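You operate a simulated robot arm through the tools that you are given. There is no shell and no other tool. Be economical: measure what you need, move in short steps, check, and stop when the job is done.

You are at the controls of a simulated robot arm. One attempt, no reset.

Task
Bin the chipped core from the nest, brush the nest, seat the large core and set its stop.
Fine: large takes 45, small 40; the flat beige brush goes back.

The check looks at the end state, three seconds after you hand in, the way a careful person would. Anything else that was tipped, shoved, dropped, spilled or broken makes it a failure.

Robot
A 7-joint arm with a two-finger parallel gripper, fixed in place. Base frame: the origin is at the foot of the arm, x ahead of it, y to its left, z up; the work surface is at about z = 850. Lengths are in mm, angles in degrees, forces in N, time in s.
With the tool pointing down near the work surface it reaches from about 240 to 680 mm from the base axis. Its first joint turns from -66.0 to 66.0 degrees. Payload 2.4 kg.
Tool frame: the origin (TCP) lies between the finger pads and is the grasp point; the fingertips stand 30 mm ahead of it; z points along the fingers, y is the line along which they close. The gripper opens to 94 mm. The fingers are 28 mm wide and 10 mm thick; the gripper's body (50 by 96 mm) begins 55 mm behind the TCP.
Orientation is that of the tool frame in the base frame, as a unit quaternion [x, y, z, w]. With the fingers straight down and closing along the base's y, the tool's x points along the base's -x, its y along +y and its z along -z.

Tools
- The arm moves only by the tool move_arm. Its argument "targets" is a list of rows, each an object of numbers (a shift or turn left out is 0, a gripper value left out holds the last): "jaw": the finger opening in cm, from 0 to 9.4; "x", "y", "z": the shift along the base's x, y, z in units of 50 mm (1.0 is 50 mm); "ax", "ay", "az": the turn, a rotation vector about the base's x, y, z in units of 5 degrees (1.0 is 5 degrees). In form: [{"jaw": .., "x": .., "y": .., "z": .., "ax": .., "ay": .., "az": ..}, ...]. A call has 1 to 20 rows; each row shifts and turns the commanded pose from where the row before left it. A call with a number of a shift or a turn outside -1 to 1 is refused whole. Rows are played at 5 a second. More than 50 mm and 8.6 degrees between two rows, or a gripper value outside its range, and nothing of the call is played. A pose out of reach is approached as far as the arm can. The call stops where the force on the tool passes 40 N (or 10 N more than at its start, if that is more) or the arm is blocked; 0.2 s more then pass. Each finger travels about 153 mm/s and halts on what it meets, pressing with about 37 N; the grip force reading is that of the motor and also rises with nothing between the fingers. The clock runs only during rows and for 0.2 s after the last one: add rows that do not move to give the fingers time. The reply holds the time, the measured pose of the TCP, the force on the tool along the base axes, the opening and the grip force, in the units named above and with some noise.
- Cameras (640 x 400 px; columns grow to the right, rows downward): "scene" is fixed at [52, 499.9, 1428.4]; the picture's right is [-0.46, -0.89, 0.00], its down [-0.64, 0.33, -0.69] and it looks along [0.62, -0.32, -0.72] (base axes); focal length 214 px, centre (320, 200). "wrist" rides on the gripper at [-37, 0, -58] in the tool frame; the picture's right is [0.00, -1.00, 0.00], its down [0.97, 0.00, -0.24] and it looks along [0.24, 0.00, 0.97] (tool axes); focal length 218 px, centre (320, 200).
- camera(camera): a new picture of that camera. No time passes.
- pixel_to_xyz(camera, pixels): for up to 12 pixels [column, row] of the newest picture of that camera ("zoom" is the newest enlarged one), the place [x, y, z] in the base frame of the surface seen there, good to about 3 mm. No time passes.
- close_up(camera, box): a new picture of the part [left, top, right, bottom] of that camera's present view, enlarged. No time passes.
- job_done(): hands the job in; it is judged then, once.

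Go step by step. Measure first, check grasps and placings, and put right what went wrong. The budget is 80 turns and 34 pictures, counting those below and the enlarged ones. Unless the task says otherwise, let go and move clear before handing in, and close with one line.

The tools are called after "Emit:" as a command line: name --argument value ..., lists and objects as JSON in quotes. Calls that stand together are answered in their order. move_arm: Moves the arm, as the interface text tells. Its arguments: {"type":"object","properties":{"targets":{"type":"array"}},"required":["targets"]} The other tools are called the same way: camera (camera) takes a picture; pixel_to_xyz (camera, pixels) gives the place of the surface under pixels of a picture; close_up (camera, box) takes an enlarged picture of a part of a camera's view; job_done () hands the job in.

At the start:

```text
clock: 0.0
tool_pos: [413.4, -74.7, 1244.8]
ee_rot: [0.001, 1.0, 0.0, 0.0]
wrist_force: [0.2, -0.9, 0.2]
finger_gap: 94.3
grip_force: 0.0
```

scene: 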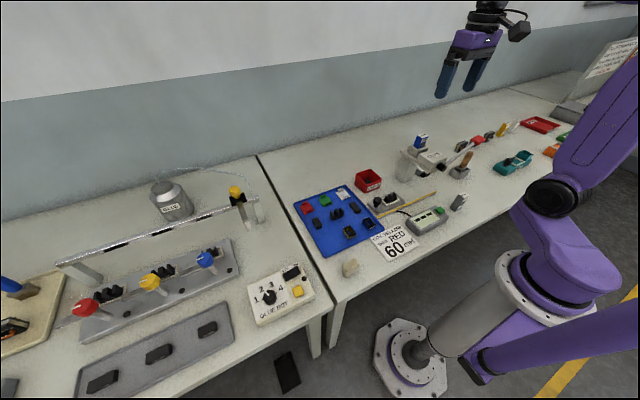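
wrist: 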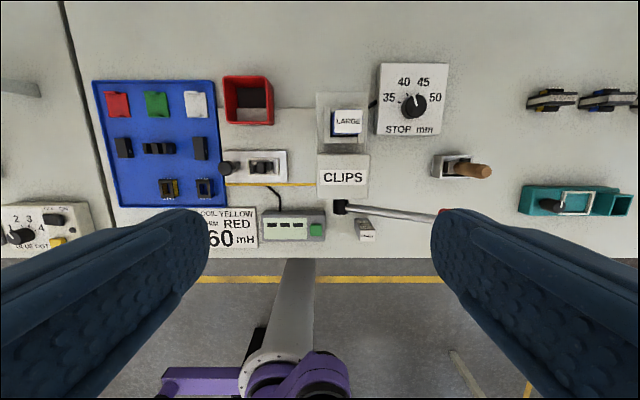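

The wrist picture shows a blue tray (95-220, 80-205), a red bin (248,100), a nest-like fixture (255,165), a stop dial (413,105) and brush-like things. I'll enlarge these areas before touching anything.

Emit:
close_up --camera "wrist" --box '[80, 60, 280, 260]'

Emit:
close_up --camera "wrist" --box '[270, 50, 510, 250]'

Emit:
close_up --camera "scene" --box '[280, 110, 540, 270]'

```text
2.00 times, centred on (180, 160) of wrist
```

zoom: 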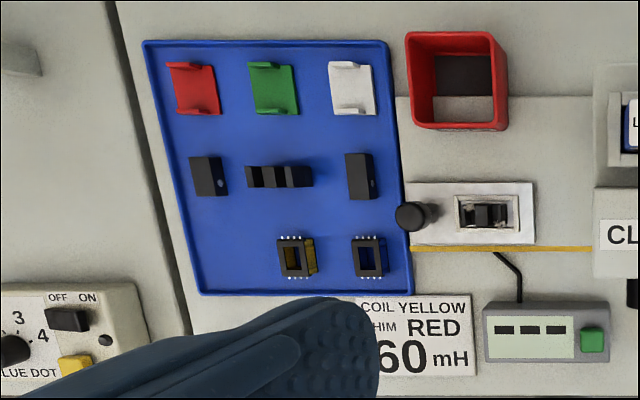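

```text
2.00 times, centred on (390, 150) of wrist
```

zoom: 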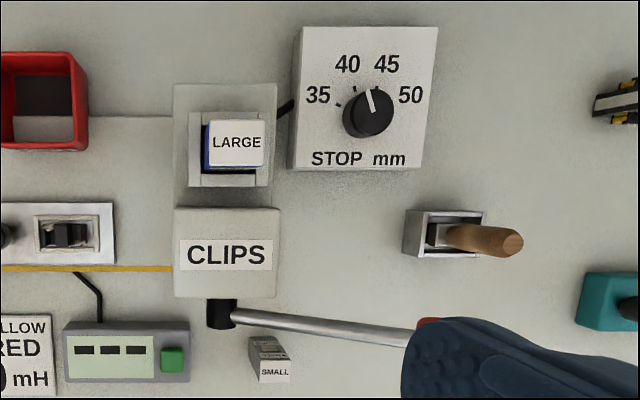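

```text
2.46 times, centred on (410, 190) of scene
```

zoom: 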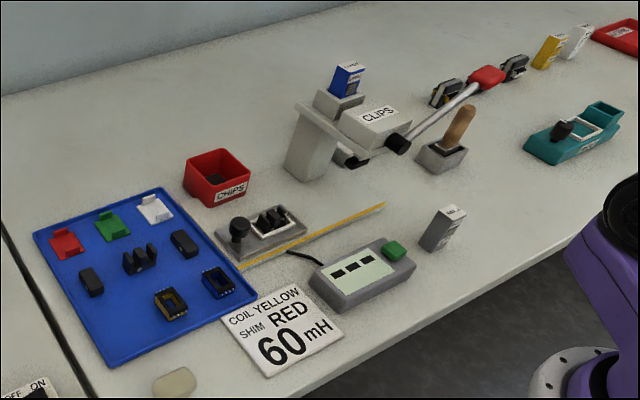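

The zoom shows several stations; I can't yet tell the nest, brush and stop apart with certainty. I'll enlarge the left bench and the far right.

Emit:
close_up --camera "scene" --box '[0, 160, 360, 400]'

Emit:
close_up --camera "scene" --box '[440, 30, 640, 190]'

```text
1.67 times, centred on (180, 280) of scene
```

zoom: 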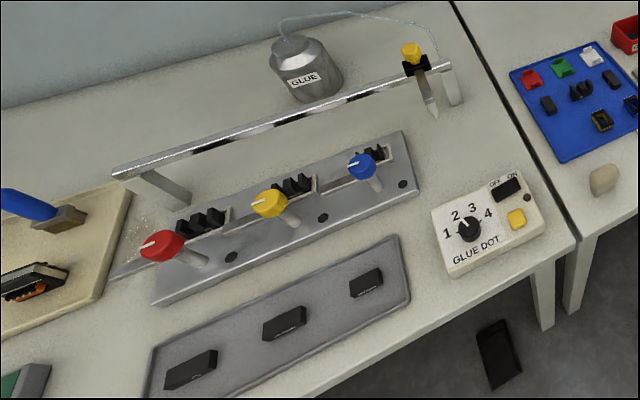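

```text
2.50 times, centred on (540, 110) of scene
```

zoom: 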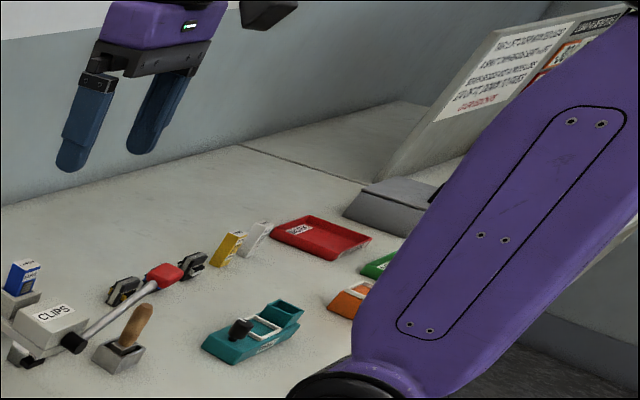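

Several candidates for "nest" and "brush" remain. I'll measure the main objects from the wrist picture before moving the camera for a better look.

Emit:
pixel_to_xyz --camera "wrist" --pixels '[[261, 166], [226, 168], [255, 115], [347, 122], [413, 105], [480, 170], [455, 165], [570, 200], [550, 100], [605, 100], [158, 148], [366, 235]]'

Emit:
pixel_to_xyz --camera "scene" --pixels '[[350, 268], [10, 285], [70, 285], [15, 325], [205, 260], [150, 284], [85, 308], [540, 125], [605, 60], [520, 160], [505, 125], [208, 328]]'

Emit:
move_arm --targets '[{"y": -1}, {"y": -1}, {"y": -1}, {"y": -1}, {"y": -1}, {"y": 0}]'

Emit:
camera --camera "wrist"

```text
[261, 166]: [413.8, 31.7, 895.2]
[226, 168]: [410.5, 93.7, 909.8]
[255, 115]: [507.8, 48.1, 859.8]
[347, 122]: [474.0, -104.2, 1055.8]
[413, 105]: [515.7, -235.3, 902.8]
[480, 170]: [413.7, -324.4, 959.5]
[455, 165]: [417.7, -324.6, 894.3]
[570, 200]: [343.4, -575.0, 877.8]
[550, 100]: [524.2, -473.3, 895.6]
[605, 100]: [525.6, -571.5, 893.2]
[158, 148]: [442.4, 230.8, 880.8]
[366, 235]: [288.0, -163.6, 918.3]
```

```text
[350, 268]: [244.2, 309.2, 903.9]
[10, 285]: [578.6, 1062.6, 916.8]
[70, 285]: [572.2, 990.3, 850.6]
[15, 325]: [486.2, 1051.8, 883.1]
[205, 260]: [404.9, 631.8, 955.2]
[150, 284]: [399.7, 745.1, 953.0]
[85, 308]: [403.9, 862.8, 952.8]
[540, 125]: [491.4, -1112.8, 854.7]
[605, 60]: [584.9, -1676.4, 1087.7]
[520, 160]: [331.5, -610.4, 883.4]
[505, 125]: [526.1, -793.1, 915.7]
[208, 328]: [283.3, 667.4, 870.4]
```

```text
clock: 1.4
tool_pos: [412.0, -323.6, 1246.2]
ee_rot: [0.001, 1.0, 0.0, -0.001]
wrist_force: [0.8, 0.1, -0.1]
finger_gap: 93.8
grip_force: 0.1
```

```text
26 pictures are left
```

wrist: 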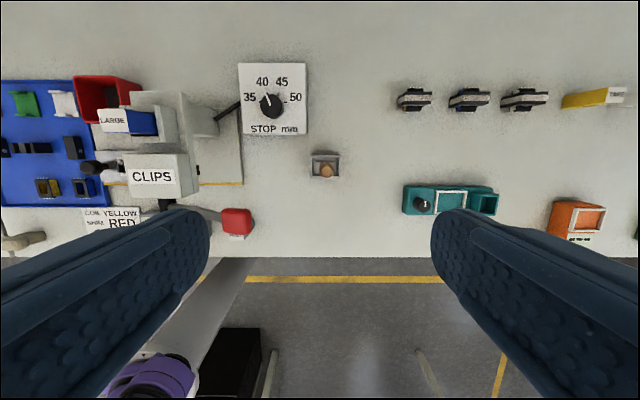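

The right side shows the wooden-handled item in a grey holder (325,165), the stop dial (271,103) and, out near the reach limit, other kits. The left bench is beyond reach, so I'll lower over the nest (414,32) and tray for a closer look.

Emit:
close_up --camera "wrist" --box '[220, 50, 420, 200]'

Emit:
move_arm --targets '[{"y": 1}, {"y": 1}, {"y": 1}, {"y": 1}, {"y": 1}, {"y": 1}, {"y": 1}, {"y": 1, "z": -1}, {"x": 0.5, "z": -1}, {"y": 0.5, "z": -0.8}, {}]'

Emit:
camera --camera "wrist"

Emit:
close_up --camera "wrist" --box '[270, 100, 470, 225]'

```text
2.67 times, centred on (320, 125) of wrist
```

zoom: 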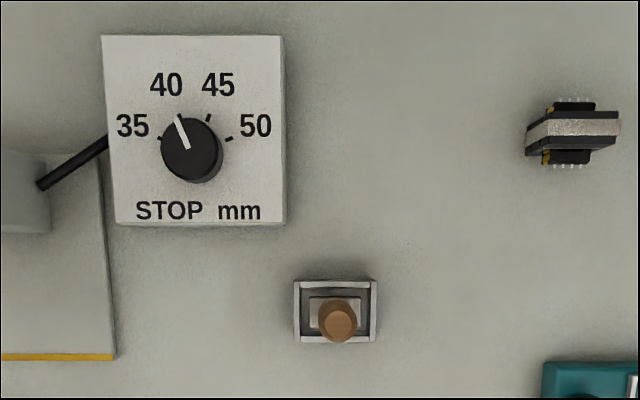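

```text
refused: row 8 steps farther than a row can; nothing moved
```

```text
24 pictures are left
```

wrist: 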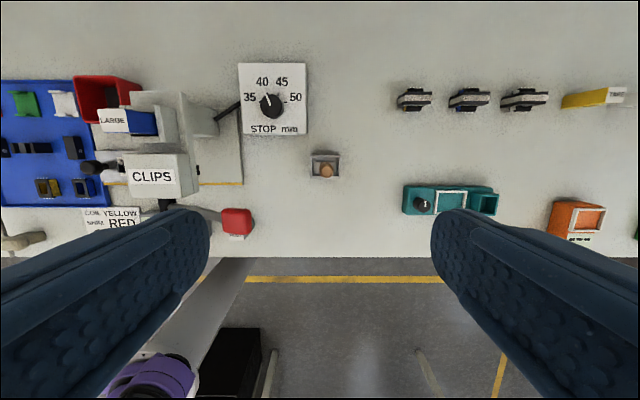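

```text
3.20 times, centred on (370, 162) of wrist
```

zoom: 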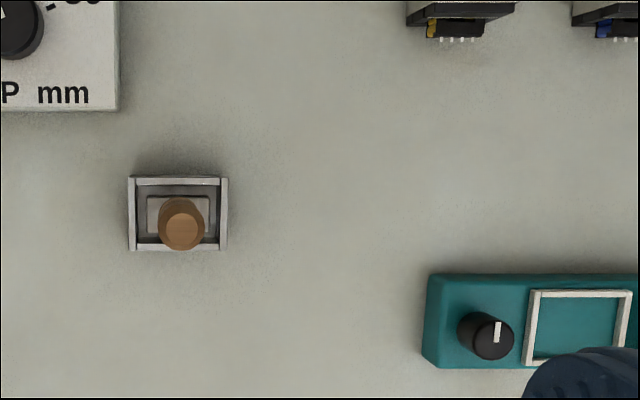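

The dial pointer stands at 40 now, and the wooden-handled item sits in an open grey holder. My move was refused for a diagonal over 50 mm; I'll redo it with single-axis rows.

Emit:
move_arm --targets '[{"y": 1}, {"y": 1}, {"y": 1}, {"y": 1}, {"y": 1}, {"y": 1}, {"y": 1}, {"y": 1}, {"z": -1}, {"z": -1}, {"z": -1}, {}]'

Emit:
camera --camera "wrist"

```text
clock: 4.0
tool_pos: [413.4, 73.8, 1095.6]
ee_rot: [0.0, 1.0, 0.0, 0.0]
wrist_force: [-0.3, -0.9, 1.1]
finger_gap: 94.2
grip_force: 0.1
```

```text
22 pictures are left
```

wrist: 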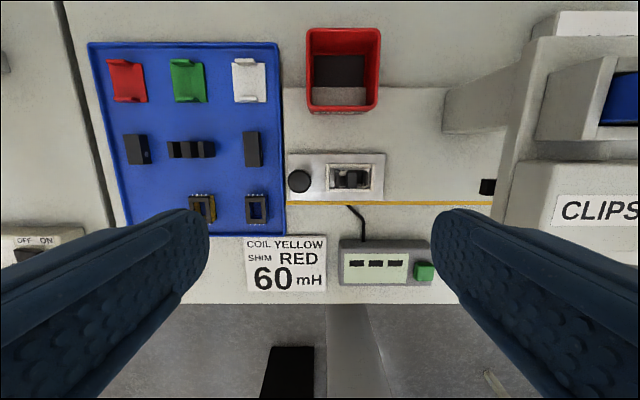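

Emit:
close_up --camera "wrist" --box '[276, 140, 396, 215]'

Emit:
close_up --camera "wrist" --box '[85, 110, 285, 235]'

Emit:
close_up --camera "scene" --box '[330, 180, 410, 230]'

Emit:
close_up --camera "scene" --box '[330, 245, 370, 285]'

```text
5.33 times, centred on (336, 178) of wrist
```

zoom: 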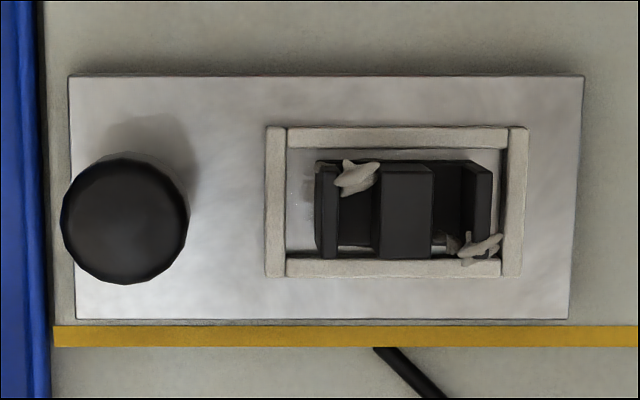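

```text
3.20 times, centred on (185, 172) of wrist
```

zoom: 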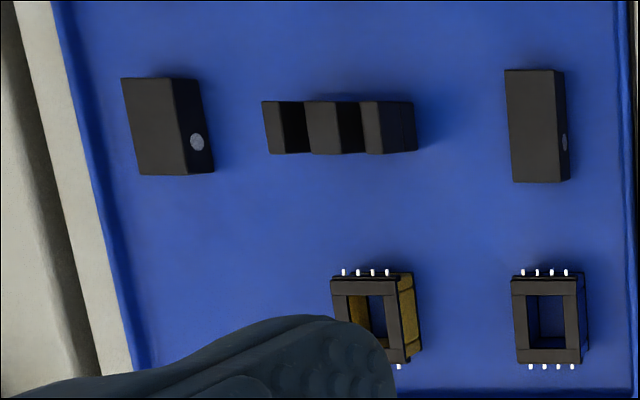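

```text
8.00 times, centred on (370, 205) of scene
```

zoom: 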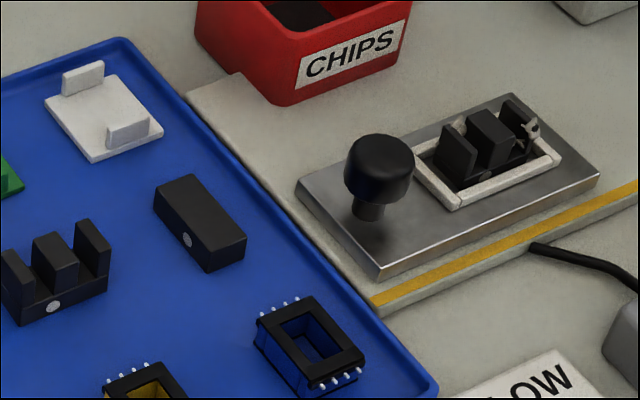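

```text
10.00 times, centred on (350, 265) of scene
```

zoom: 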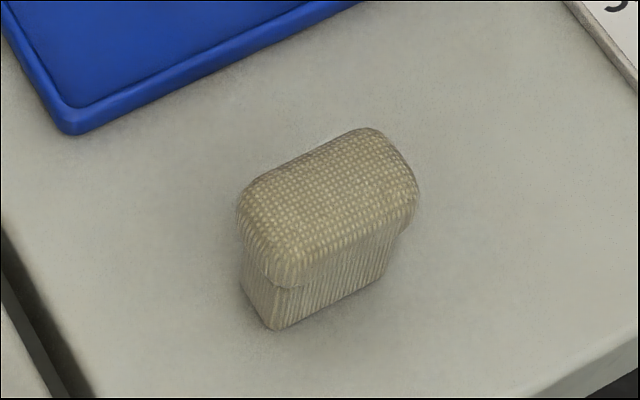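

The nest (336,178) holds an E-core with loose chips on it, the red bin is labelled CHIPS, and the beige block at (244,309) is a bristle brush. The tray's middle piece and two bars could be cores of different sizes, so I'll go closer above the tray to measure them.

Emit:
move_arm --targets '[{"y": 1}, {"y": 1}, {"y": 0.9}, {"x": 0.6}, {"z": -1}, {"z": -0.6}, {}]'

Emit:
camera --camera "wrist"

```text
clock: 5.6
tool_pos: [443.6, 218.2, 1015.6]
ee_rot: [0.0, 1.0, 0.001, 0.0]
wrist_force: [-0.3, -0.1, 0.4]
finger_gap: 93.9
grip_force: 0.0
```

```text
17 pictures are left
```

wrist: 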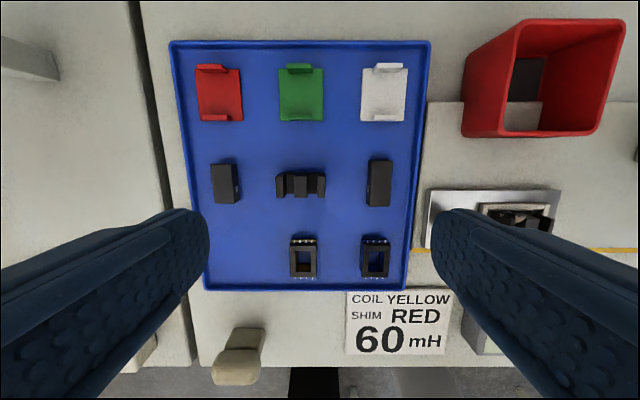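

Now the tray is seen from above with all three dark pieces clear at (225,184), (300,186) and (379,184); the red bin already holds something dark. I'll measure their corners and the nest's.

Emit:
pixel_to_xyz --camera "wrist" --pixels '[[213, 165], [232, 166], [217, 201], [370, 162], [390, 161], [370, 204], [387, 204], [279, 177], [322, 177], [300, 186], [300, 210], [225, 184]]'

Emit:
close_up --camera "wrist" --box '[200, 140, 410, 285]'

```text
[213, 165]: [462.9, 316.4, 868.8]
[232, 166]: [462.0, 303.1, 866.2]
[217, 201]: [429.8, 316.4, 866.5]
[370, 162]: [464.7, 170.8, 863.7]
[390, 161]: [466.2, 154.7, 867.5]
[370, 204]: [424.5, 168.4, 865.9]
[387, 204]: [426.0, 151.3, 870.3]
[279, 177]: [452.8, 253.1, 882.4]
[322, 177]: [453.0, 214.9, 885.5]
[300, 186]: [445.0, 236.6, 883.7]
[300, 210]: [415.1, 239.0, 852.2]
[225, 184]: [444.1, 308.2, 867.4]
```

```text
2.76 times, centred on (305, 212) of wrist
```

zoom: 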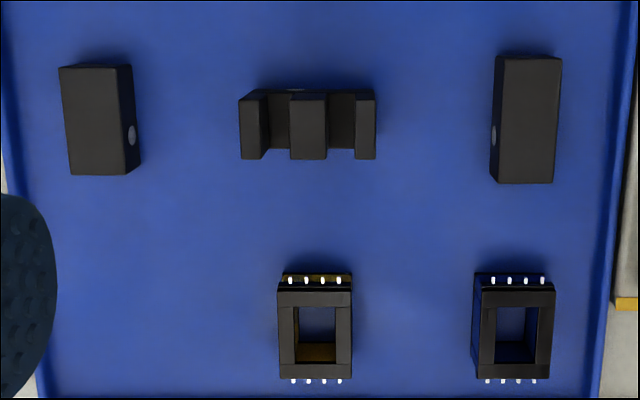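

The bars measure about 44 mm and 38 mm long but only 15 mm high, while the middle E-core is about 44 mm long and 32 mm high; the chipped E-core is nearer 39 mm. The sign at far right (605,60) and the press's own seat might settle which "large core" is meant, so I'll zoom on them.

Emit:
close_up --camera "scene" --box '[575, 25, 640, 85]'

Emit:
close_up --camera "scene" --box '[390, 120, 490, 190]'

```text
6.67 times, centred on (608, 55) of scene
```

zoom: 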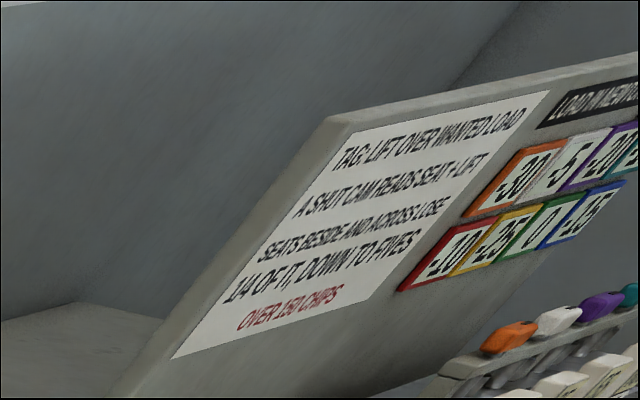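

```text
5.71 times, centred on (440, 155) of scene
```

zoom: 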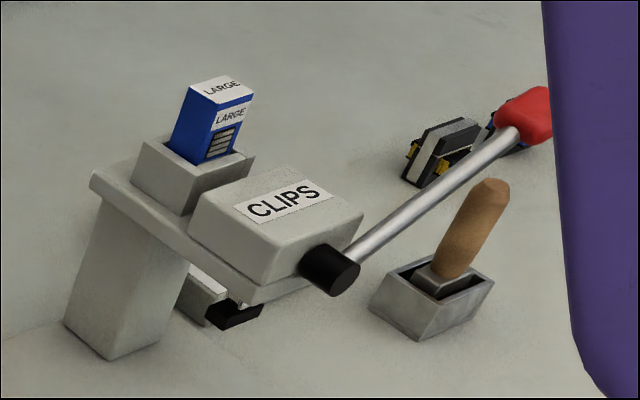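

The sign is for another station, and the clip press (zoom 235,315) shares a base with the nest, so the nest at (414,32) is the one. I'll hover close above it to measure the chipped core and the nest.

Emit:
move_arm --targets '[{"y": -1}, {"y": -1}, {"y": -1}, {"y": -0.7}, {"x": -0.3, "z": -0.3}, {}]'

Emit:
close_up --camera "wrist" --box '[220, 130, 420, 255]'

Emit:
pixel_to_xyz --camera "zoom" --pixels '[[320, 200], [200, 200], [260, 200], [380, 200], [440, 200], [320, 150], [320, 250], [500, 200], [150, 200], [320, 300], [320, 100], [560, 200]]'

```text
clock: 7.0
tool_pos: [426.4, 34.2, 999.8]
ee_rot: [0.0, 1.0, 0.0, -0.001]
wrist_force: [-0.3, 0.2, -0.5]
finger_gap: 93.8
grip_force: 0.1
```

```text
3.20 times, centred on (320, 192) of wrist
```

zoom: 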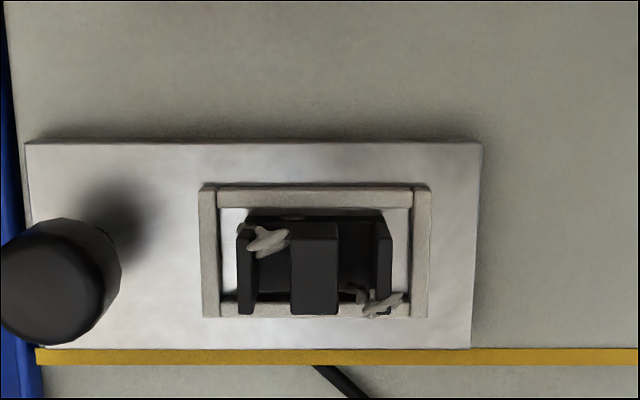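

```text
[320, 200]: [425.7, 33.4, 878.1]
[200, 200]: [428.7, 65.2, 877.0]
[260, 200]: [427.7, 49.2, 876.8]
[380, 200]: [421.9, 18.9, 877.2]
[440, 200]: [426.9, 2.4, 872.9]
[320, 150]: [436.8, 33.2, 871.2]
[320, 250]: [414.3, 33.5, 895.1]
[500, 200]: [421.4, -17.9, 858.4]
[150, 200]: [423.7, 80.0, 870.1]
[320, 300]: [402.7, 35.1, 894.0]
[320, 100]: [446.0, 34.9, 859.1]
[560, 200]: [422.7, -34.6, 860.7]
```

The chipped core spans zoom 237-392, about 38 mm, so it is the small size and the tray's 44 mm E-core is the large one. Next I'll measure the debris bits at (268,240) and (383,304), the leg edges, and the bin.

Emit:
pixel_to_xyz --camera "zoom" --pixels '[[268, 240], [383, 304], [247, 290], [384, 255], [312, 242], [312, 312], [208, 300], [420, 300], [320, 312], [228, 290], [400, 225], [353, 292]]'

Emit:
camera --camera "wrist"

```text
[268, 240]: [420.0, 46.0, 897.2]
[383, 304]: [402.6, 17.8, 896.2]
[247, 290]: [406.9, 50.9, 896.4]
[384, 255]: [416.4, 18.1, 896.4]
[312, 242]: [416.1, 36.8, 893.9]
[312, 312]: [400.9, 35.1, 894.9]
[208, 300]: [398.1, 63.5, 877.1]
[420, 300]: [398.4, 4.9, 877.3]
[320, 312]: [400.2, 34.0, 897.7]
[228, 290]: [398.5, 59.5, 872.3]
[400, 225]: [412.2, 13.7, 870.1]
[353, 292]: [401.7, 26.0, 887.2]
```

```text
12 pictures are left
```

wrist: 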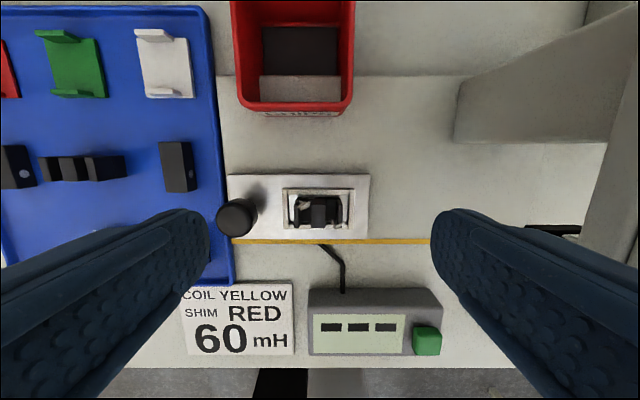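

The light bits sit on the core's leg tops (z 896), so they are chip scars; nest floor is about 871, frame top 877. I'll measure the bin and the brush region while narrowing the jaw to 52 mm to miss the knob at y 79.

Emit:
pixel_to_xyz --camera "wrist" --pixels '[[236, 60], [352, 60], [295, 107], [245, 104], [346, 104], [295, 88], [300, 50], [235, 15], [353, 15], [237, 205], [222, 215], [255, 215]]'

Emit:
move_arm --targets '[{"jaw": 5.2, "x": -0.34, "y": 0.02}, {"z": -1}, {"z": -0.9}, {}]'

```text
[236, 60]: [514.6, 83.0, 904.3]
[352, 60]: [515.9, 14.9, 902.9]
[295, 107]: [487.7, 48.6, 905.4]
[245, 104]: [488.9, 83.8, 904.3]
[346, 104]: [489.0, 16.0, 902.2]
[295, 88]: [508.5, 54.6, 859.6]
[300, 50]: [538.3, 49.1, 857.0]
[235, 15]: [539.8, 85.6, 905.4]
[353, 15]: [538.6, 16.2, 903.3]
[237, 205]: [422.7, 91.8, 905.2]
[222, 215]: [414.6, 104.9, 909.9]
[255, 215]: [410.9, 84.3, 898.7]
```

```text
clock: 7.9
tool_pos: [409.1, 36.6, 908.1]
ee_rot: [0.0, 1.0, 0.0, -0.001]
wrist_force: [-5.4, 0.3, 12.3]
finger_gap: 52.2
grip_force: 0.1
stopped in row 4: the force on the tool passed its limit (the readings are from after the stop); the commanded pose is now the measured one
```

The tips reached about z 878, touching the frame top: I commanded a few mm too low. I'll rise 5 mm and close.

Emit:
move_arm --targets '[{"z": 0.1}, {}, {"jaw": 3.0}, {"jaw": 3.0}, {"jaw": 3.0}]'

Emit:
close_up --camera "scene" --box '[340, 160, 440, 230]'

```text
clock: 9.1
tool_pos: [409.9, 36.9, 912.3]
ee_rot: [0.0, 1.0, -0.001, 0.0]
wrist_force: [0.0, 1.3, 0.1]
finger_gap: 36.8
grip_force: 36.9
```

```text
5.71 times, centred on (390, 195) of scene
```

zoom: 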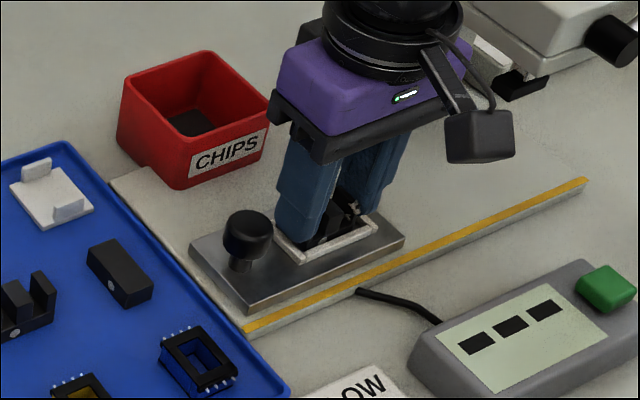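

The core is gripped (gap 36.8, force 37). I'll lift it, carry it over the bin at about (522,50), lower to just above the rim (904) and release.

Emit:
move_arm --targets '[{"z": 0.5}, {"z": 0.6}, {"x": 0.5, "y": 0.13}, {"x": 0.9, "y": 0.13}, {"x": 0.8}, {"z": -0.5}, {}]'

Emit:
close_up --camera "scene" --box '[330, 140, 430, 210]'

```text
clock: 10.7
tool_pos: [517.7, 48.9, 941.8]
ee_rot: [-0.001, 1.0, 0.0, -0.001]
wrist_force: [-0.4, -0.4, 0.8]
finger_gap: 30.0
grip_force: 0.1
```

```text
5.71 times, centred on (380, 175) of scene
```

zoom: 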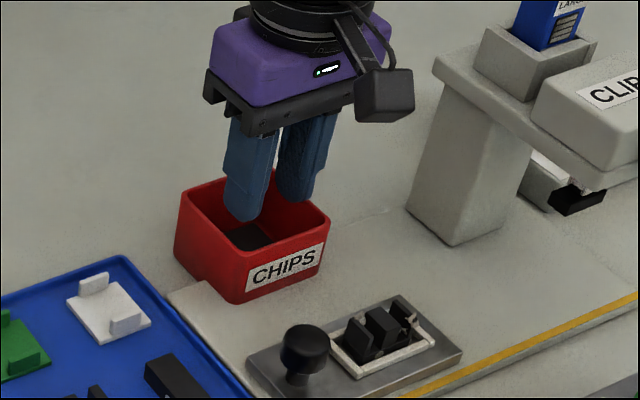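

The core slipped out at the lift (gap 30, no force) and is still in the nest at zoom (380,335). I'll measure its present place in this zoom before regrasping.

Emit:
pixel_to_xyz --camera "zoom" --pixels '[[358, 330], [382, 318], [404, 308], [350, 345], [380, 335], [395, 312], [412, 320], [345, 325], [365, 340], [340, 350], [425, 345], [395, 300]]'

Emit:
move_arm --targets '[{"z": 0.8, "jaw": 5.2}, {"x": -0.7, "y": -0.1}, {"x": -0.5, "y": -0.1}, {}]'

Emit:
close_up --camera "wrist" --box '[270, 190, 370, 260]'

```text
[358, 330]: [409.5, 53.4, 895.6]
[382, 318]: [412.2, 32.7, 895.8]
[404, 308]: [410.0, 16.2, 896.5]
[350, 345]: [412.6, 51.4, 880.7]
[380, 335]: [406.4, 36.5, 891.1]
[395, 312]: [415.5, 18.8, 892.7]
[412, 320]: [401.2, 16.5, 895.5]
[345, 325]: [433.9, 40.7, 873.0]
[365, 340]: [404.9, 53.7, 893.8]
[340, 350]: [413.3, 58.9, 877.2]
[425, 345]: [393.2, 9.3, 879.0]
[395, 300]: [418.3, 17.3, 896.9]
```

```text
clock: 11.7
tool_pos: [457.5, 37.5, 979.6]
ee_rot: [-0.001, 1.0, 0.001, 0.0]
wrist_force: [-0.5, -0.9, 0.9]
finger_gap: 52.2
grip_force: 0.0
```

```text
5.71 times, centred on (320, 225) of wrist
```

zoom: 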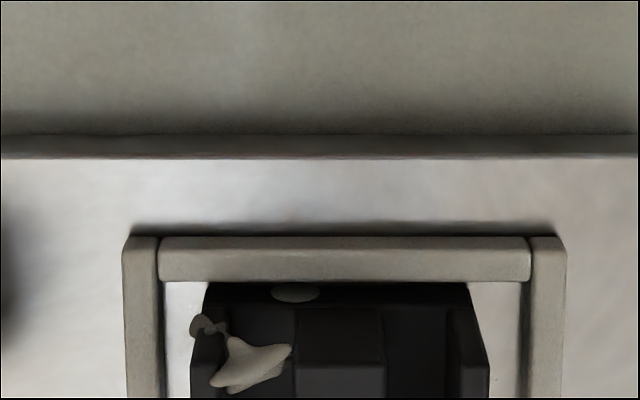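

The core sits unmoved, centred about (408,35.5); the chip bumps on the legs may have spoiled the first grip, which was also shallow. I'll regrasp 3 mm deeper, close fully, and lift slowly in small steps.

Emit:
move_arm --targets '[{"x": -0.98, "y": -0.04}, {"z": -0.9}, {"z": -0.5}, {}, {"jaw": 2.0}, {"jaw": 0}, {"jaw": 0}, {"z": 0.05}, {"z": 0.05}, {"z": 0.1}, {"z": 0.1}, {}]'

```text
clock: 14.3
tool_pos: [410.0, 36.7, 927.3]
ee_rot: [0.0, 1.0, 0.0, 0.0]
wrist_force: [0.6, 0.3, -0.4]
finger_gap: 36.9
grip_force: 37.3
```

Gap still 36.9 after rising about 17 mm, so it seems held this time. I'll lift slowly further and watch the gap.

Emit:
move_arm --targets '[{"z": 0.15}, {"z": 0.15}, {"z": 0.2}, {"z": 0.2}, {}]'

```text
clock: 15.5
tool_pos: [411.4, 36.9, 962.0]
ee_rot: [0.0, 1.0, 0.001, 0.0]
wrist_force: [-0.2, 0.9, -0.3]
finger_gap: 36.8
grip_force: 36.8
```

Still held (gap 36.8). I'll carry it gently to (522,50) and lower over the bin.

Emit:
move_arm --targets '[{"x": 0.3}, {"x": 0.4, "y": 0.1}, {"x": 0.4, "y": 0.16}, {"x": 0.4}, {"x": 0.4}, {"x": 0.3}, {}, {"z": -0.2}, {"z": -0.2}, {}]'

Emit:
close_up --camera "scene" --box '[330, 140, 430, 210]'

```text
clock: 17.7
tool_pos: [520.1, 50.4, 944.0]
ee_rot: [0.0, 1.0, 0.0, 0.001]
wrist_force: [0.9, -0.5, -0.7]
finger_gap: 36.7
grip_force: 36.6
```

```text
5.71 times, centred on (380, 175) of scene
```

zoom: 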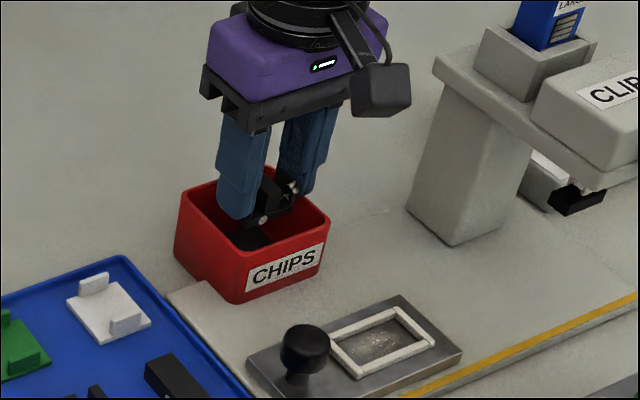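

The core hangs over the bin (zoom 270,200) and the nest now shows dust (380,340). I'll lower 8 mm and open just a little.

Emit:
move_arm --targets '[{"z": -0.16}, {}, {"jaw": 4.6}, {"jaw": 4.6}, {}, {"z": 0.6}, {"z": 1}, {}]'

Emit:
camera --camera "wrist"

```text
clock: 19.5
tool_pos: [521.0, 49.4, 1015.6]
ee_rot: [0.0, 1.0, 0.0, -0.001]
wrist_force: [-0.7, 0.5, -0.9]
finger_gap: 46.1
grip_force: 0.1
```

```text
7 pictures are left
```

wrist: 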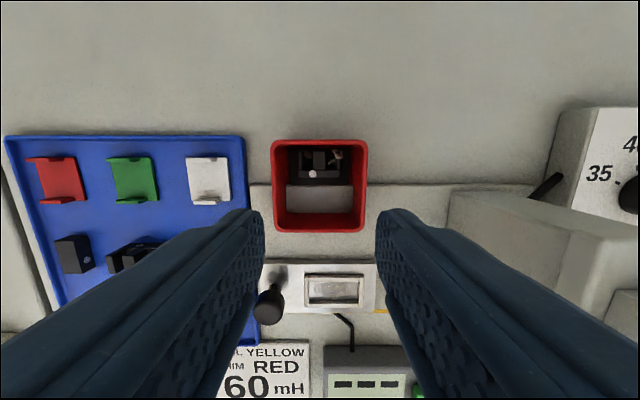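

The chipped core lies in the bin (314,165) and the nest (333,290) is empty but dusty. Now I'll measure the brush's top from the scene picture and the nest frame from this one.

Emit:
pixel_to_xyz --camera "scene" --pixels '[[343, 266], [354, 259], [359, 263], [347, 271], [351, 265], [349, 268], [346, 275], [347, 277], [357, 271], [345, 263], [353, 268], [343, 270]]'

Emit:
pixel_to_xyz --camera "wrist" --pixels '[[307, 291], [361, 291], [334, 276], [334, 308], [334, 291], [312, 283], [356, 283], [312, 300], [356, 300], [115, 255], [150, 252], [140, 245]]'

```text
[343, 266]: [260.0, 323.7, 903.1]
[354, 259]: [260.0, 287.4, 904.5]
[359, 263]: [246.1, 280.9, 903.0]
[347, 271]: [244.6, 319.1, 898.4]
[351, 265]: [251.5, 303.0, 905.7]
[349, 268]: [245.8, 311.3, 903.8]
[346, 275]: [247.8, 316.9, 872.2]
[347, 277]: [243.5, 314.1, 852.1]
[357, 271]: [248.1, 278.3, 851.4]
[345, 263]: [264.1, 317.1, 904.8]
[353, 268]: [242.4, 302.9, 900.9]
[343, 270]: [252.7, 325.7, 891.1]
```

```text
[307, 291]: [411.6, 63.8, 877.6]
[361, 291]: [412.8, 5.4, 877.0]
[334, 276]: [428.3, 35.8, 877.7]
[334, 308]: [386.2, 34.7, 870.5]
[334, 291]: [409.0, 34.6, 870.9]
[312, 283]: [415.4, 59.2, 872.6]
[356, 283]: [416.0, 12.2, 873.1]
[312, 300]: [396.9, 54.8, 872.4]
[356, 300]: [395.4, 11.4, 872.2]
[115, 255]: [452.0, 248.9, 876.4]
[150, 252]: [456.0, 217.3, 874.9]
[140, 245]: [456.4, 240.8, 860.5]
```

The brush stands upright at about (253,303), roughly 48 mm along y by 25 mm along x, top z 905; nest inner centre is about (412,35.5). I'll hover over the brush and check its alignment.

Emit:
move_arm --targets '[{"jaw": 8.0, "x": -0.665, "y": 0.634}, {"x": -0.665, "y": 0.634}, {"x": -0.665, "y": 0.634}, {"x": -0.665, "y": 0.634}, {"x": -0.665, "y": 0.634}, {"x": -0.665, "y": 0.634}, {"x": -0.665, "y": 0.634}, {"x": -0.665, "y": 0.634}, {}]'

Emit:
close_up --camera "wrist" --box '[220, 130, 420, 255]'

Emit:
pixel_to_xyz --camera "zoom" --pixels '[[320, 200], [260, 200], [380, 200], [240, 200], [400, 200], [320, 160], [320, 240], [280, 170], [360, 170], [280, 230], [360, 230], [320, 260]]'

```text
clock: 21.5
tool_pos: [253.8, 303.7, 1016.9]
ee_rot: [0.0, 1.0, 0.0, -0.001]
wrist_force: [0.6, 0.0, -0.2]
finger_gap: 80.1
grip_force: 0.1
```

```text
3.20 times, centred on (320, 192) of wrist
```

zoom: 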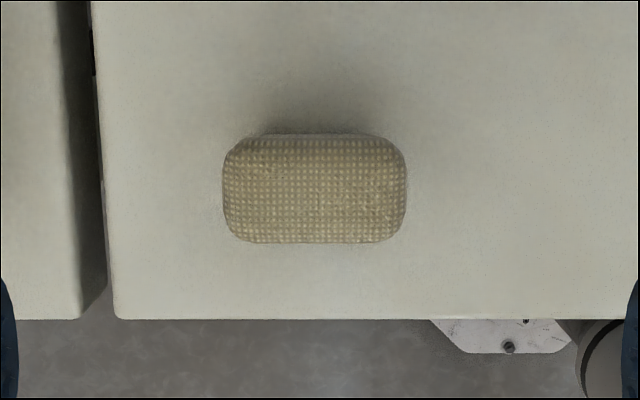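

```text
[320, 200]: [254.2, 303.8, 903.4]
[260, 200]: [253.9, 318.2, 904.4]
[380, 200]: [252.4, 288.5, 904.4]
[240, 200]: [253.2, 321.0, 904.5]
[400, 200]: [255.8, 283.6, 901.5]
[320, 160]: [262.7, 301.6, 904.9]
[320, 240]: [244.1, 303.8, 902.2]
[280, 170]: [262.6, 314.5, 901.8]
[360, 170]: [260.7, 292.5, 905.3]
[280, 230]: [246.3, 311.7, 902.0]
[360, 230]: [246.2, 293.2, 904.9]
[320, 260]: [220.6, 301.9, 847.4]
```

The brush is axis-aligned, centred about (256,305). I'll descend to TCP z 897 and grip it lengthwise, then lift slowly.

Emit:
move_arm --targets '[{"x": 0.04, "y": 0.02, "z": -0.9}, {"z": -0.9}, {"z": -0.6}, {}, {"jaw": 5.0}, {"jaw": 3.5}, {"jaw": 3.5}, {"jaw": 3.5}]'

```text
clock: 23.3
tool_pos: [255.5, 306.2, 894.9]
ee_rot: [-0.001, 1.0, 0.0, 0.0]
wrist_force: [0.4, -0.2, -0.1]
finger_gap: 51.4
grip_force: 37.4
```

Gripped (gap 51.4, force 37). I'll lift slowly by 90 mm and carry toward the nest.

Emit:
move_arm --targets '[{"z": 0.1}, {"z": 0.2}, {"z": 0.3}, {"z": 0.4}, {"z": 0.4}, {"z": 0.4}, {"x": 0.284, "y": -0.49}, {"x": 0.284, "y": -0.49}, {"x": 0.284, "y": -0.49}, {"x": 0.284, "y": -0.49}, {"x": 0.284, "y": -0.49}, {"x": 0.284, "y": -0.49}, {"x": 0.284, "y": -0.49}, {"x": 0.284, "y": -0.49}, {"x": 0.284, "y": -0.49}, {"x": 0.284, "y": -0.49}, {"x": 0.284, "y": -0.49}, {}]'

```text
clock: 27.1
tool_pos: [413.3, 38.5, 986.0]
ee_rot: [-0.001, 1.0, 0.0, 0.0]
wrist_force: [-0.1, 0.5, -0.3]
finger_gap: 51.4
grip_force: 36.7
```

Still held above the nest. I'll lower until the bristles touch the nest floor (TCP near 915), watching the force.

Emit:
move_arm --targets '[{"z": -0.6}, {"z": -0.5}, {"z": -0.2}, {"z": -0.06}, {"z": -0.04}, {}]'

```text
clock: 28.5
tool_pos: [413.2, 35.9, 917.1]
ee_rot: [0.0, 1.0, 0.0, 0.0]
wrist_force: [-3.1, 0.1, 13.0]
finger_gap: 51.2
grip_force: 37.0
stopped in row 6: the force on the tool passed its limit (the readings are from after the stop); the commanded pose is now the measured one
```

Contact at TCP 917 matches bristles on the nest floor (871) rather than the frame (877). I'll make short strokes along y and x inside the nest.

Emit:
move_arm --targets '[{"y": 0.06}, {"y": 0.06}, {"y": -0.08}, {"y": -0.08}, {"y": -0.08}, {"y": 0.08}, {"y": 0.08}, {"y": 0.08}, {"y": -0.08}, {"y": -0.08}, {"y": -0.08}, {"y": 0.12}, {}]'

Emit:
close_up --camera "scene" --box '[360, 175, 430, 225]'

```text
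clock: 31.3
tool_pos: [413.1, 36.5, 915.9]
ee_rot: [0.0, 1.0, 0.001, 0.0]
wrist_force: [-2.9, 0.9, 12.9]
finger_gap: 51.1
grip_force: 37.4
```

```text
8.00 times, centred on (395, 200) of scene
```

zoom: 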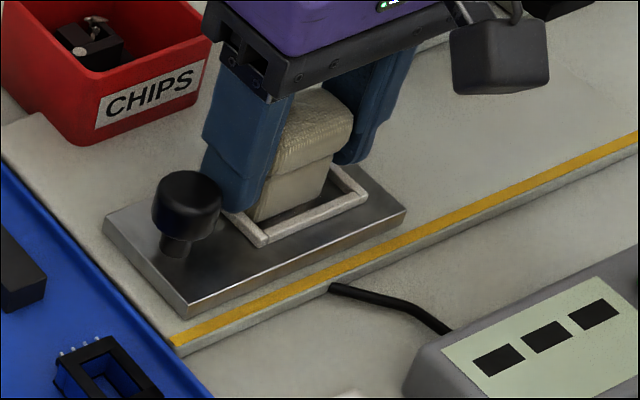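

The bristles are inside the frame (zoom 290,200), with room to the right and toward the front wall. I'll sweep wider, in two lanes, to cover the whole floor.

Emit:
move_arm --targets '[{"x": -0.05}, {"x": -0.05, "y": 0.05}, {"y": -0.1}, {"y": -0.1}, {"y": -0.1}, {"y": -0.05}, {"y": 0.1}, {"y": 0.1}, {"y": 0.1}, {"y": 0.07}, {"x": 0.06}, {"x": 0.06}, {"y": -0.1}, {"y": -0.1}, {"y": -0.1}, {"y": -0.07}, {"y": 0.12}, {"y": 0.12}, {"x": -0.05}, {}]'

```text
clock: 35.5
tool_pos: [411.4, 32.9, 917.0]
ee_rot: [0.0, 1.0, -0.001, 0.002]
wrist_force: [0.9, -0.2, -0.8]
finger_gap: 51.2
grip_force: 36.7
```

Force has dropped to zero, so I'll press 1.5 mm lower and sweep once more before checking.

Emit:
move_arm --targets '[{"z": -0.03}, {"y": 0.1}, {"y": -0.1}, {"y": -0.1}, {"y": -0.1}, {"x": -0.07}, {"y": 0.1}, {"y": 0.1}, {"y": 0.1}, {"x": 0.07}, {"y": -0.1}, {"y": -0.1}, {"z": 0.1}, {"z": 0.3}, {"z": 0.5}, {"z": 0.6}, {"x": -0.4, "y": 0.3}, {"x": -0.4, "y": 0.4}, {}]'

Emit:
close_up --camera "scene" --box '[360, 175, 430, 225]'

```text
clock: 37.6
tool_pos: [407.8, 39.8, 915.0]
ee_rot: [-0.001, 1.0, -0.001, 0.0]
wrist_force: [-3.3, 1.4, 11.6]
finger_gap: 51.4
grip_force: 36.7
stopped in row 10: the force on the tool passed its limit (the readings are from after the stop); the commanded pose is now the measured one
```

```text
8.00 times, centred on (395, 200) of scene
```

zoom: 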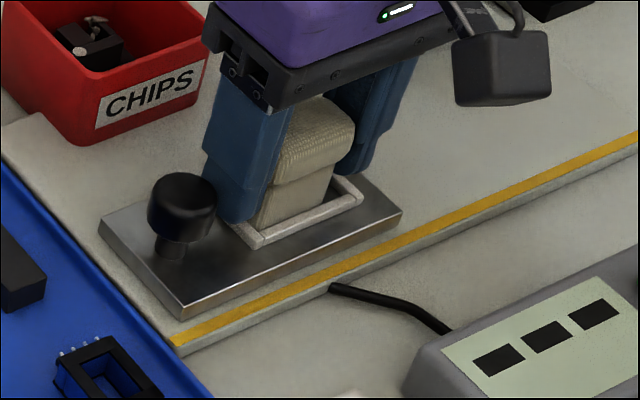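

The force stop fired mid-sweep, and the plate's corner moved slightly, (190,318) to (183,320), about 2-3 mm. I'll lift the brush, move it aside to +x and check nest and plate.

Emit:
move_arm --targets '[{"z": 0.1}, {"z": 0.3}, {"z": 0.5}, {"z": 0.6}, {"z": 0.5}, {"x": 0.5}, {"x": 0.6}, {"x": 0.6}, {"x": 0.5}, {}]'

Emit:
close_up --camera "scene" --box '[360, 175, 430, 225]'

Emit:
pixel_to_xyz --camera "zoom" --pixels '[[300, 205], [250, 235], [345, 180], [300, 222], [290, 185], [240, 230], [355, 190], [102, 218], [184, 315], [400, 214], [180, 210], [310, 215]]'

```text
clock: 39.8
tool_pos: [519.1, 38.6, 1016.8]
ee_rot: [-0.001, 1.0, 0.0, -0.001]
wrist_force: [0.4, -0.7, 0.2]
finger_gap: 51.1
grip_force: 37.1
```

```text
8.00 times, centred on (395, 200) of scene
```

zoom: 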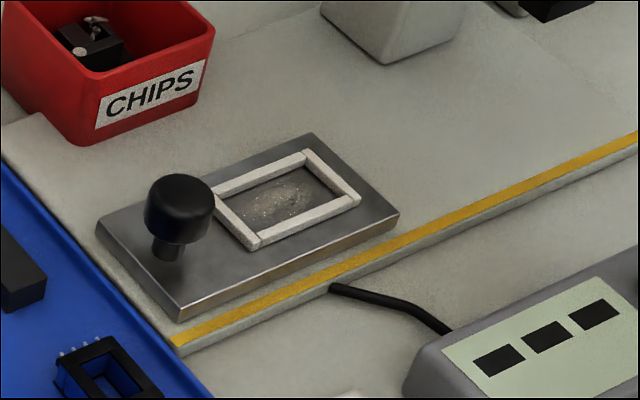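

```text
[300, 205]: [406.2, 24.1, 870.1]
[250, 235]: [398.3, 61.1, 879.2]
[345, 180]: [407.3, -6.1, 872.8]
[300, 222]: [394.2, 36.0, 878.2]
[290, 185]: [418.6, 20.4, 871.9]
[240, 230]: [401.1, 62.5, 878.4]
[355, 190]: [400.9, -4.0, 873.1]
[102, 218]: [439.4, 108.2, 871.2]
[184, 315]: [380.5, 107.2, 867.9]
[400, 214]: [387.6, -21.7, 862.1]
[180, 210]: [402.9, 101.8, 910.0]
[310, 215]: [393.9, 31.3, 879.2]
```

Speckles are still visible in the nest (zoom 275,200), while the plate corner matches its starting pixel again. I'll go back and brush with steadier pressure, settling down in 1 mm steps.

Emit:
move_arm --targets '[{"x": -0.6}, {"x": -0.6}, {"x": -0.6, "y": -0.08}, {"x": -0.32}, {"z": -0.7}, {"z": -0.7}, {"z": -0.4}, {}, {"z": -0.04}, {"z": -0.02}, {"z": -0.02}, {}]'

```text
clock: 42.4
tool_pos: [412.9, 34.0, 922.0]
ee_rot: [0.0, 1.0, 0.0, -0.002]
wrist_force: [-0.3, -0.1, -0.8]
finger_gap: 51.1
grip_force: 37.0
```

No contact yet at z 921; I'll continue down in 1 mm steps.

Emit:
move_arm --targets '[{"z": -0.02}, {"z": -0.02}, {"z": -0.02}, {"z": -0.02}, {"z": -0.02}, {}]'

```text
clock: 43.8
tool_pos: [412.7, 35.6, 915.7]
ee_rot: [0.0, 1.0, 0.0, -0.001]
wrist_force: [0.8, 0.8, -0.5]
finger_gap: 51.5
grip_force: 36.8
```

Emit:
move_arm --targets '[{"z": -0.02}, {"z": -0.02}, {}]'

```text
clock: 44.7
tool_pos: [413.2, 35.0, 914.5]
ee_rot: [0.0, 1.0, 0.0, 0.0]
wrist_force: [-4.0, 0.0, 14.2]
finger_gap: 51.2
grip_force: 37.1
stopped in row 3: the force on the tool passed its limit (the readings are from after the stop); the commanded pose is now the measured one
```

Firm contact at about 914.5 (14 N). Now steady strokes across the floor in several lanes.

Emit:
move_arm --targets '[{"y": 0.07}, {"y": 0.07}, {"y": -0.1}, {"y": -0.1}, {"y": -0.1}, {"y": 0.1}, {"y": 0.1}, {"y": 0.1}, {"x": -0.06}, {"y": -0.1}, {"y": -0.1}, {"y": -0.1}, {"y": 0.1}, {"y": 0.1}, {"y": 0.1}, {"y": -0.15}, {}]'

Emit:
move_arm --targets '[{"x": 0.06}, {"x": 0.06}, {"x": -0.06}, {"x": -0.06}, {"x": 0.06}, {"y": 0.12}, {"x": 0.06}, {"x": -0.1}, {"x": 0.1}, {"x": -0.06}, {"y": -0.12}, {"y": -0.12}, {"x": 0.06}, {"x": -0.1}, {"x": 0.1}, {"x": -0.06}, {"y": 0.12}, {}]'

```text
clock: 48.3
tool_pos: [409.7, 34.9, 916.0]
ee_rot: [-0.001, 1.0, 0.001, 0.0]
wrist_force: [0.6, 1.2, 1.3]
finger_gap: 51.1
grip_force: 36.6
```

```text
clock: 52.1
tool_pos: [414.1, 33.6, 914.6]
ee_rot: [0.0, 1.0, 0.001, 0.001]
wrist_force: [0.4, -5.0, 8.3]
finger_gap: 51.1
grip_force: 37.6
```

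Contact force is present again (8 N). One more set of long y strokes, then lift aside to check.

Emit:
move_arm --targets '[{"x": -0.04, "z": -0.01}, {"y": 0.07}, {"y": 0.07}, {"y": -0.1}, {"y": -0.1}, {"y": -0.1}, {"y": 0.1}, {"y": 0.1}, {"y": 0.1}, {"y": -0.1}, {"y": -0.1}, {"y": -0.1}, {"y": 0.16}, {}]'

Emit:
move_arm --targets '[{"z": 0.1}, {"z": 0.3}, {"z": 0.5}, {"z": 0.6}, {"z": 0.5}, {"x": 0.5}, {"x": 0.6}, {"x": 0.6}, {"x": 0.5}, {}]'

Emit:
close_up --camera "scene" --box '[360, 175, 430, 225]'

```text
clock: 55.1
tool_pos: [410.5, 34.6, 914.6]
ee_rot: [-0.001, 1.0, 0.0, 0.0]
wrist_force: [1.9, 0.6, 14.2]
finger_gap: 51.3
grip_force: 37.1
```

```text
clock: 57.3
tool_pos: [522.3, 33.5, 1014.3]
ee_rot: [-0.001, 1.0, 0.0, 0.0]
wrist_force: [0.6, -1.0, -0.7]
finger_gap: 51.3
grip_force: 36.9
```

```text
8.00 times, centred on (395, 200) of scene
```

zoom: 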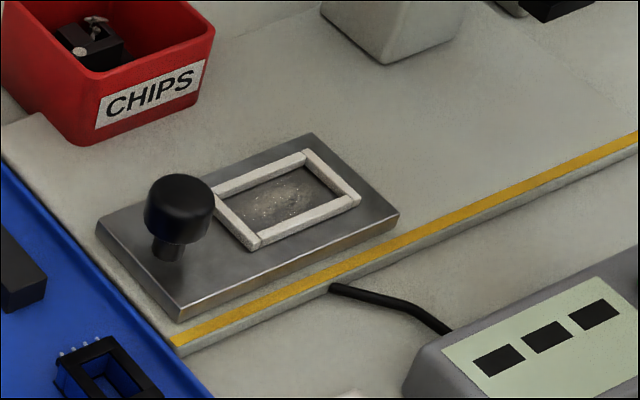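

The speckles look unchanged at zoom (275,200) despite firm contact, so the woven block may be a cloth pad; the wooden-handled tool with a flat ferrule in the holder at (415,-324) may be the brush meant. First I'll return the block to exactly (256,305).

Emit:
move_arm --targets '[{"x": -0.379, "y": 0.386}, {"x": -0.379, "y": 0.386}, {"x": -0.379, "y": 0.386}, {"x": -0.379, "y": 0.386}, {"x": -0.379, "y": 0.386}, {"x": -0.379, "y": 0.386}, {"x": -0.379, "y": 0.386}, {"x": -0.379, "y": 0.386}, {"x": -0.379, "y": 0.386}, {"x": -0.379, "y": 0.386}, {"x": -0.379, "y": 0.386}, {"x": -0.379, "y": 0.386}, {"x": -0.379, "y": 0.386}, {"x": -0.379, "y": 0.386}, {}, {"z": -0.7}, {"z": -0.7}, {"z": -0.6}, {"z": -0.2}, {}]'

Emit:
pixel_to_xyz --camera "scene" --pixels '[[466, 154], [465, 158], [464, 163], [463, 167], [462, 171], [461, 174], [455, 171], [458, 177], [468, 172], [470, 167], [459, 166], [466, 176]]'

```text
clock: 61.5
tool_pos: [255.8, 305.1, 903.5]
ee_rot: [-0.001, 1.0, 0.0, 0.001]
wrist_force: [-0.3, -0.2, -0.4]
finger_gap: 51.3
grip_force: 37.2
```

```text
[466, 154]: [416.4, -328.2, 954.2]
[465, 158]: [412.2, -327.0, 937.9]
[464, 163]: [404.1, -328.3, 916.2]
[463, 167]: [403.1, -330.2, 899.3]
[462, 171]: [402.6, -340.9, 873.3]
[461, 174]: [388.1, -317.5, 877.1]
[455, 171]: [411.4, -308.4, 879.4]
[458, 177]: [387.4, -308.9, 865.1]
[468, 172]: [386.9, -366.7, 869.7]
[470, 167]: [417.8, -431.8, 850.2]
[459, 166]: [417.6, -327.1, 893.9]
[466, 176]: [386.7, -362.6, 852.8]
```

The block is above its spot at z 903.5. I'll ease it onto the table in small steps, then release and rise.

Emit:
move_arm --targets '[{"z": -0.06}, {"z": -0.02}, {"z": -0.02}, {"z": -0.02}, {"z": -0.02}, {}, {"jaw": 5.6}, {"jaw": 6.6}, {"jaw": 8.0}, {"jaw": 8.0}]'

```text
clock: 63.7
tool_pos: [255.8, 304.3, 897.6]
ee_rot: [-0.001, 1.0, 0.0, 0.0]
wrist_force: [-0.1, 0.4, 0.3]
finger_gap: 80.3
grip_force: 0.1
```

The block stands back in its place, free of the fingers. I'll rise, travel high over the press, and come above the wooden handle at about (411,-331).

Emit:
move_arm --targets '[{"z": 1}, {"z": 1}, {"z": 1}, {"z": 1}, {"z": 1}, {"x": 0.2214, "y": -0.91}, {"x": 0.2214, "y": -0.91}, {"x": 0.2214, "y": -0.91}, {"x": 0.2214, "y": -0.91}, {"x": 0.2214, "y": -0.91}, {"x": 0.2214, "y": -0.91}, {"x": 0.2214, "y": -0.91}, {"x": 0.2214, "y": -0.91}, {"x": 0.2214, "y": -0.91}, {"x": 0.2214, "y": -0.91}, {"x": 0.2214, "y": -0.91}, {"x": 0.2214, "y": -0.91}, {"x": 0.2214, "y": -0.91}, {"x": 0.2214, "y": -0.91}, {}]'

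```text
clock: 67.9
tool_pos: [411.4, -330.3, 1148.8]
ee_rot: [-0.001, 1.0, 0.001, 0.0]
wrist_force: [0.4, -0.1, -0.3]
finger_gap: 80.1
grip_force: 0.0
```

Above the handle. I'll descend so the fingers flank it at TCP z 938, close gently, and lift it slowly to see its underside.

Emit:
move_arm --targets '[{"x": 0.05, "y": -0.03, "z": -0.9}, {"z": -1}, {"z": -1}, {"z": -0.8}, {"z": -0.5}, {}, {"jaw": 5.0}, {"jaw": 3.0}, {"jaw": 1.0}, {"jaw": 0.5}, {"jaw": 0.5}, {}]'

```text
clock: 70.5
tool_pos: [415.8, -333.1, 937.1]
ee_rot: [-0.001, 1.0, 0.0, 0.0]
wrist_force: [0.6, 0.1, 0.3]
finger_gap: 22.7
grip_force: 37.2
```

Handle gripped at 22.7 mm. I'll lift straight up slowly by 90 mm and take a close look.

Emit:
move_arm --targets '[{"z": 0.1}, {"z": 0.1}, {"z": 0.2}, {"z": 0.3}, {"z": 0.3}, {"z": 0.4}, {"z": 0.4}, {}]'

Emit:
close_up --camera "scene" --box '[425, 100, 505, 190]'

```text
clock: 72.3
tool_pos: [416.1, -333.5, 1026.8]
ee_rot: [-0.001, 1.0, 0.0, 0.0]
wrist_force: [0.4, -0.3, -1.2]
finger_gap: 22.4
grip_force: 37.1
```

```text
4.44 times, centred on (465, 145) of scene
```

zoom: 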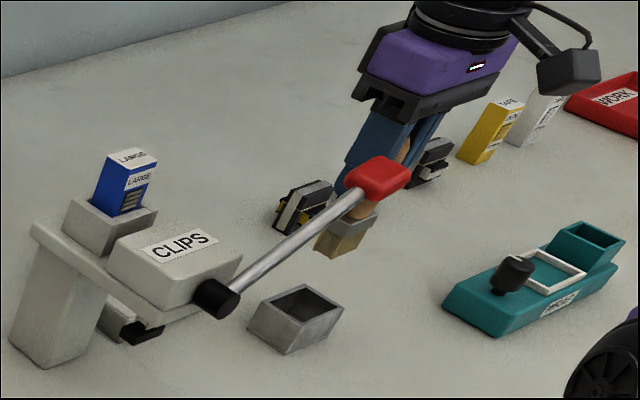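

The lifted tool has a flat beige bristle head under a grey ferrule (zoom 340,240): this is the flat beige brush, and its holder is at (295,315). I'll measure the bristle tip and holder.

Emit:
pixel_to_xyz --camera "zoom" --pixels '[[333, 256], [318, 249], [358, 242], [340, 245], [345, 235], [370, 228], [320, 240], [330, 230], [295, 300], [255, 330], [335, 310], [300, 285]]'

```text
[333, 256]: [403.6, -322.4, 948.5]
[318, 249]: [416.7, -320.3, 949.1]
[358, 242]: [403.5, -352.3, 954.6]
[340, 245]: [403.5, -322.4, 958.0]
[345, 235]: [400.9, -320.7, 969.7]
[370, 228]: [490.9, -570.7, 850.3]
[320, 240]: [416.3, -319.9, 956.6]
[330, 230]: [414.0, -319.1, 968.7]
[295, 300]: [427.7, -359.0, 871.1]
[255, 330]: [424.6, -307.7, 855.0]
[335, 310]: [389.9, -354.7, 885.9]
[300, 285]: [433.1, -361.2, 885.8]
```

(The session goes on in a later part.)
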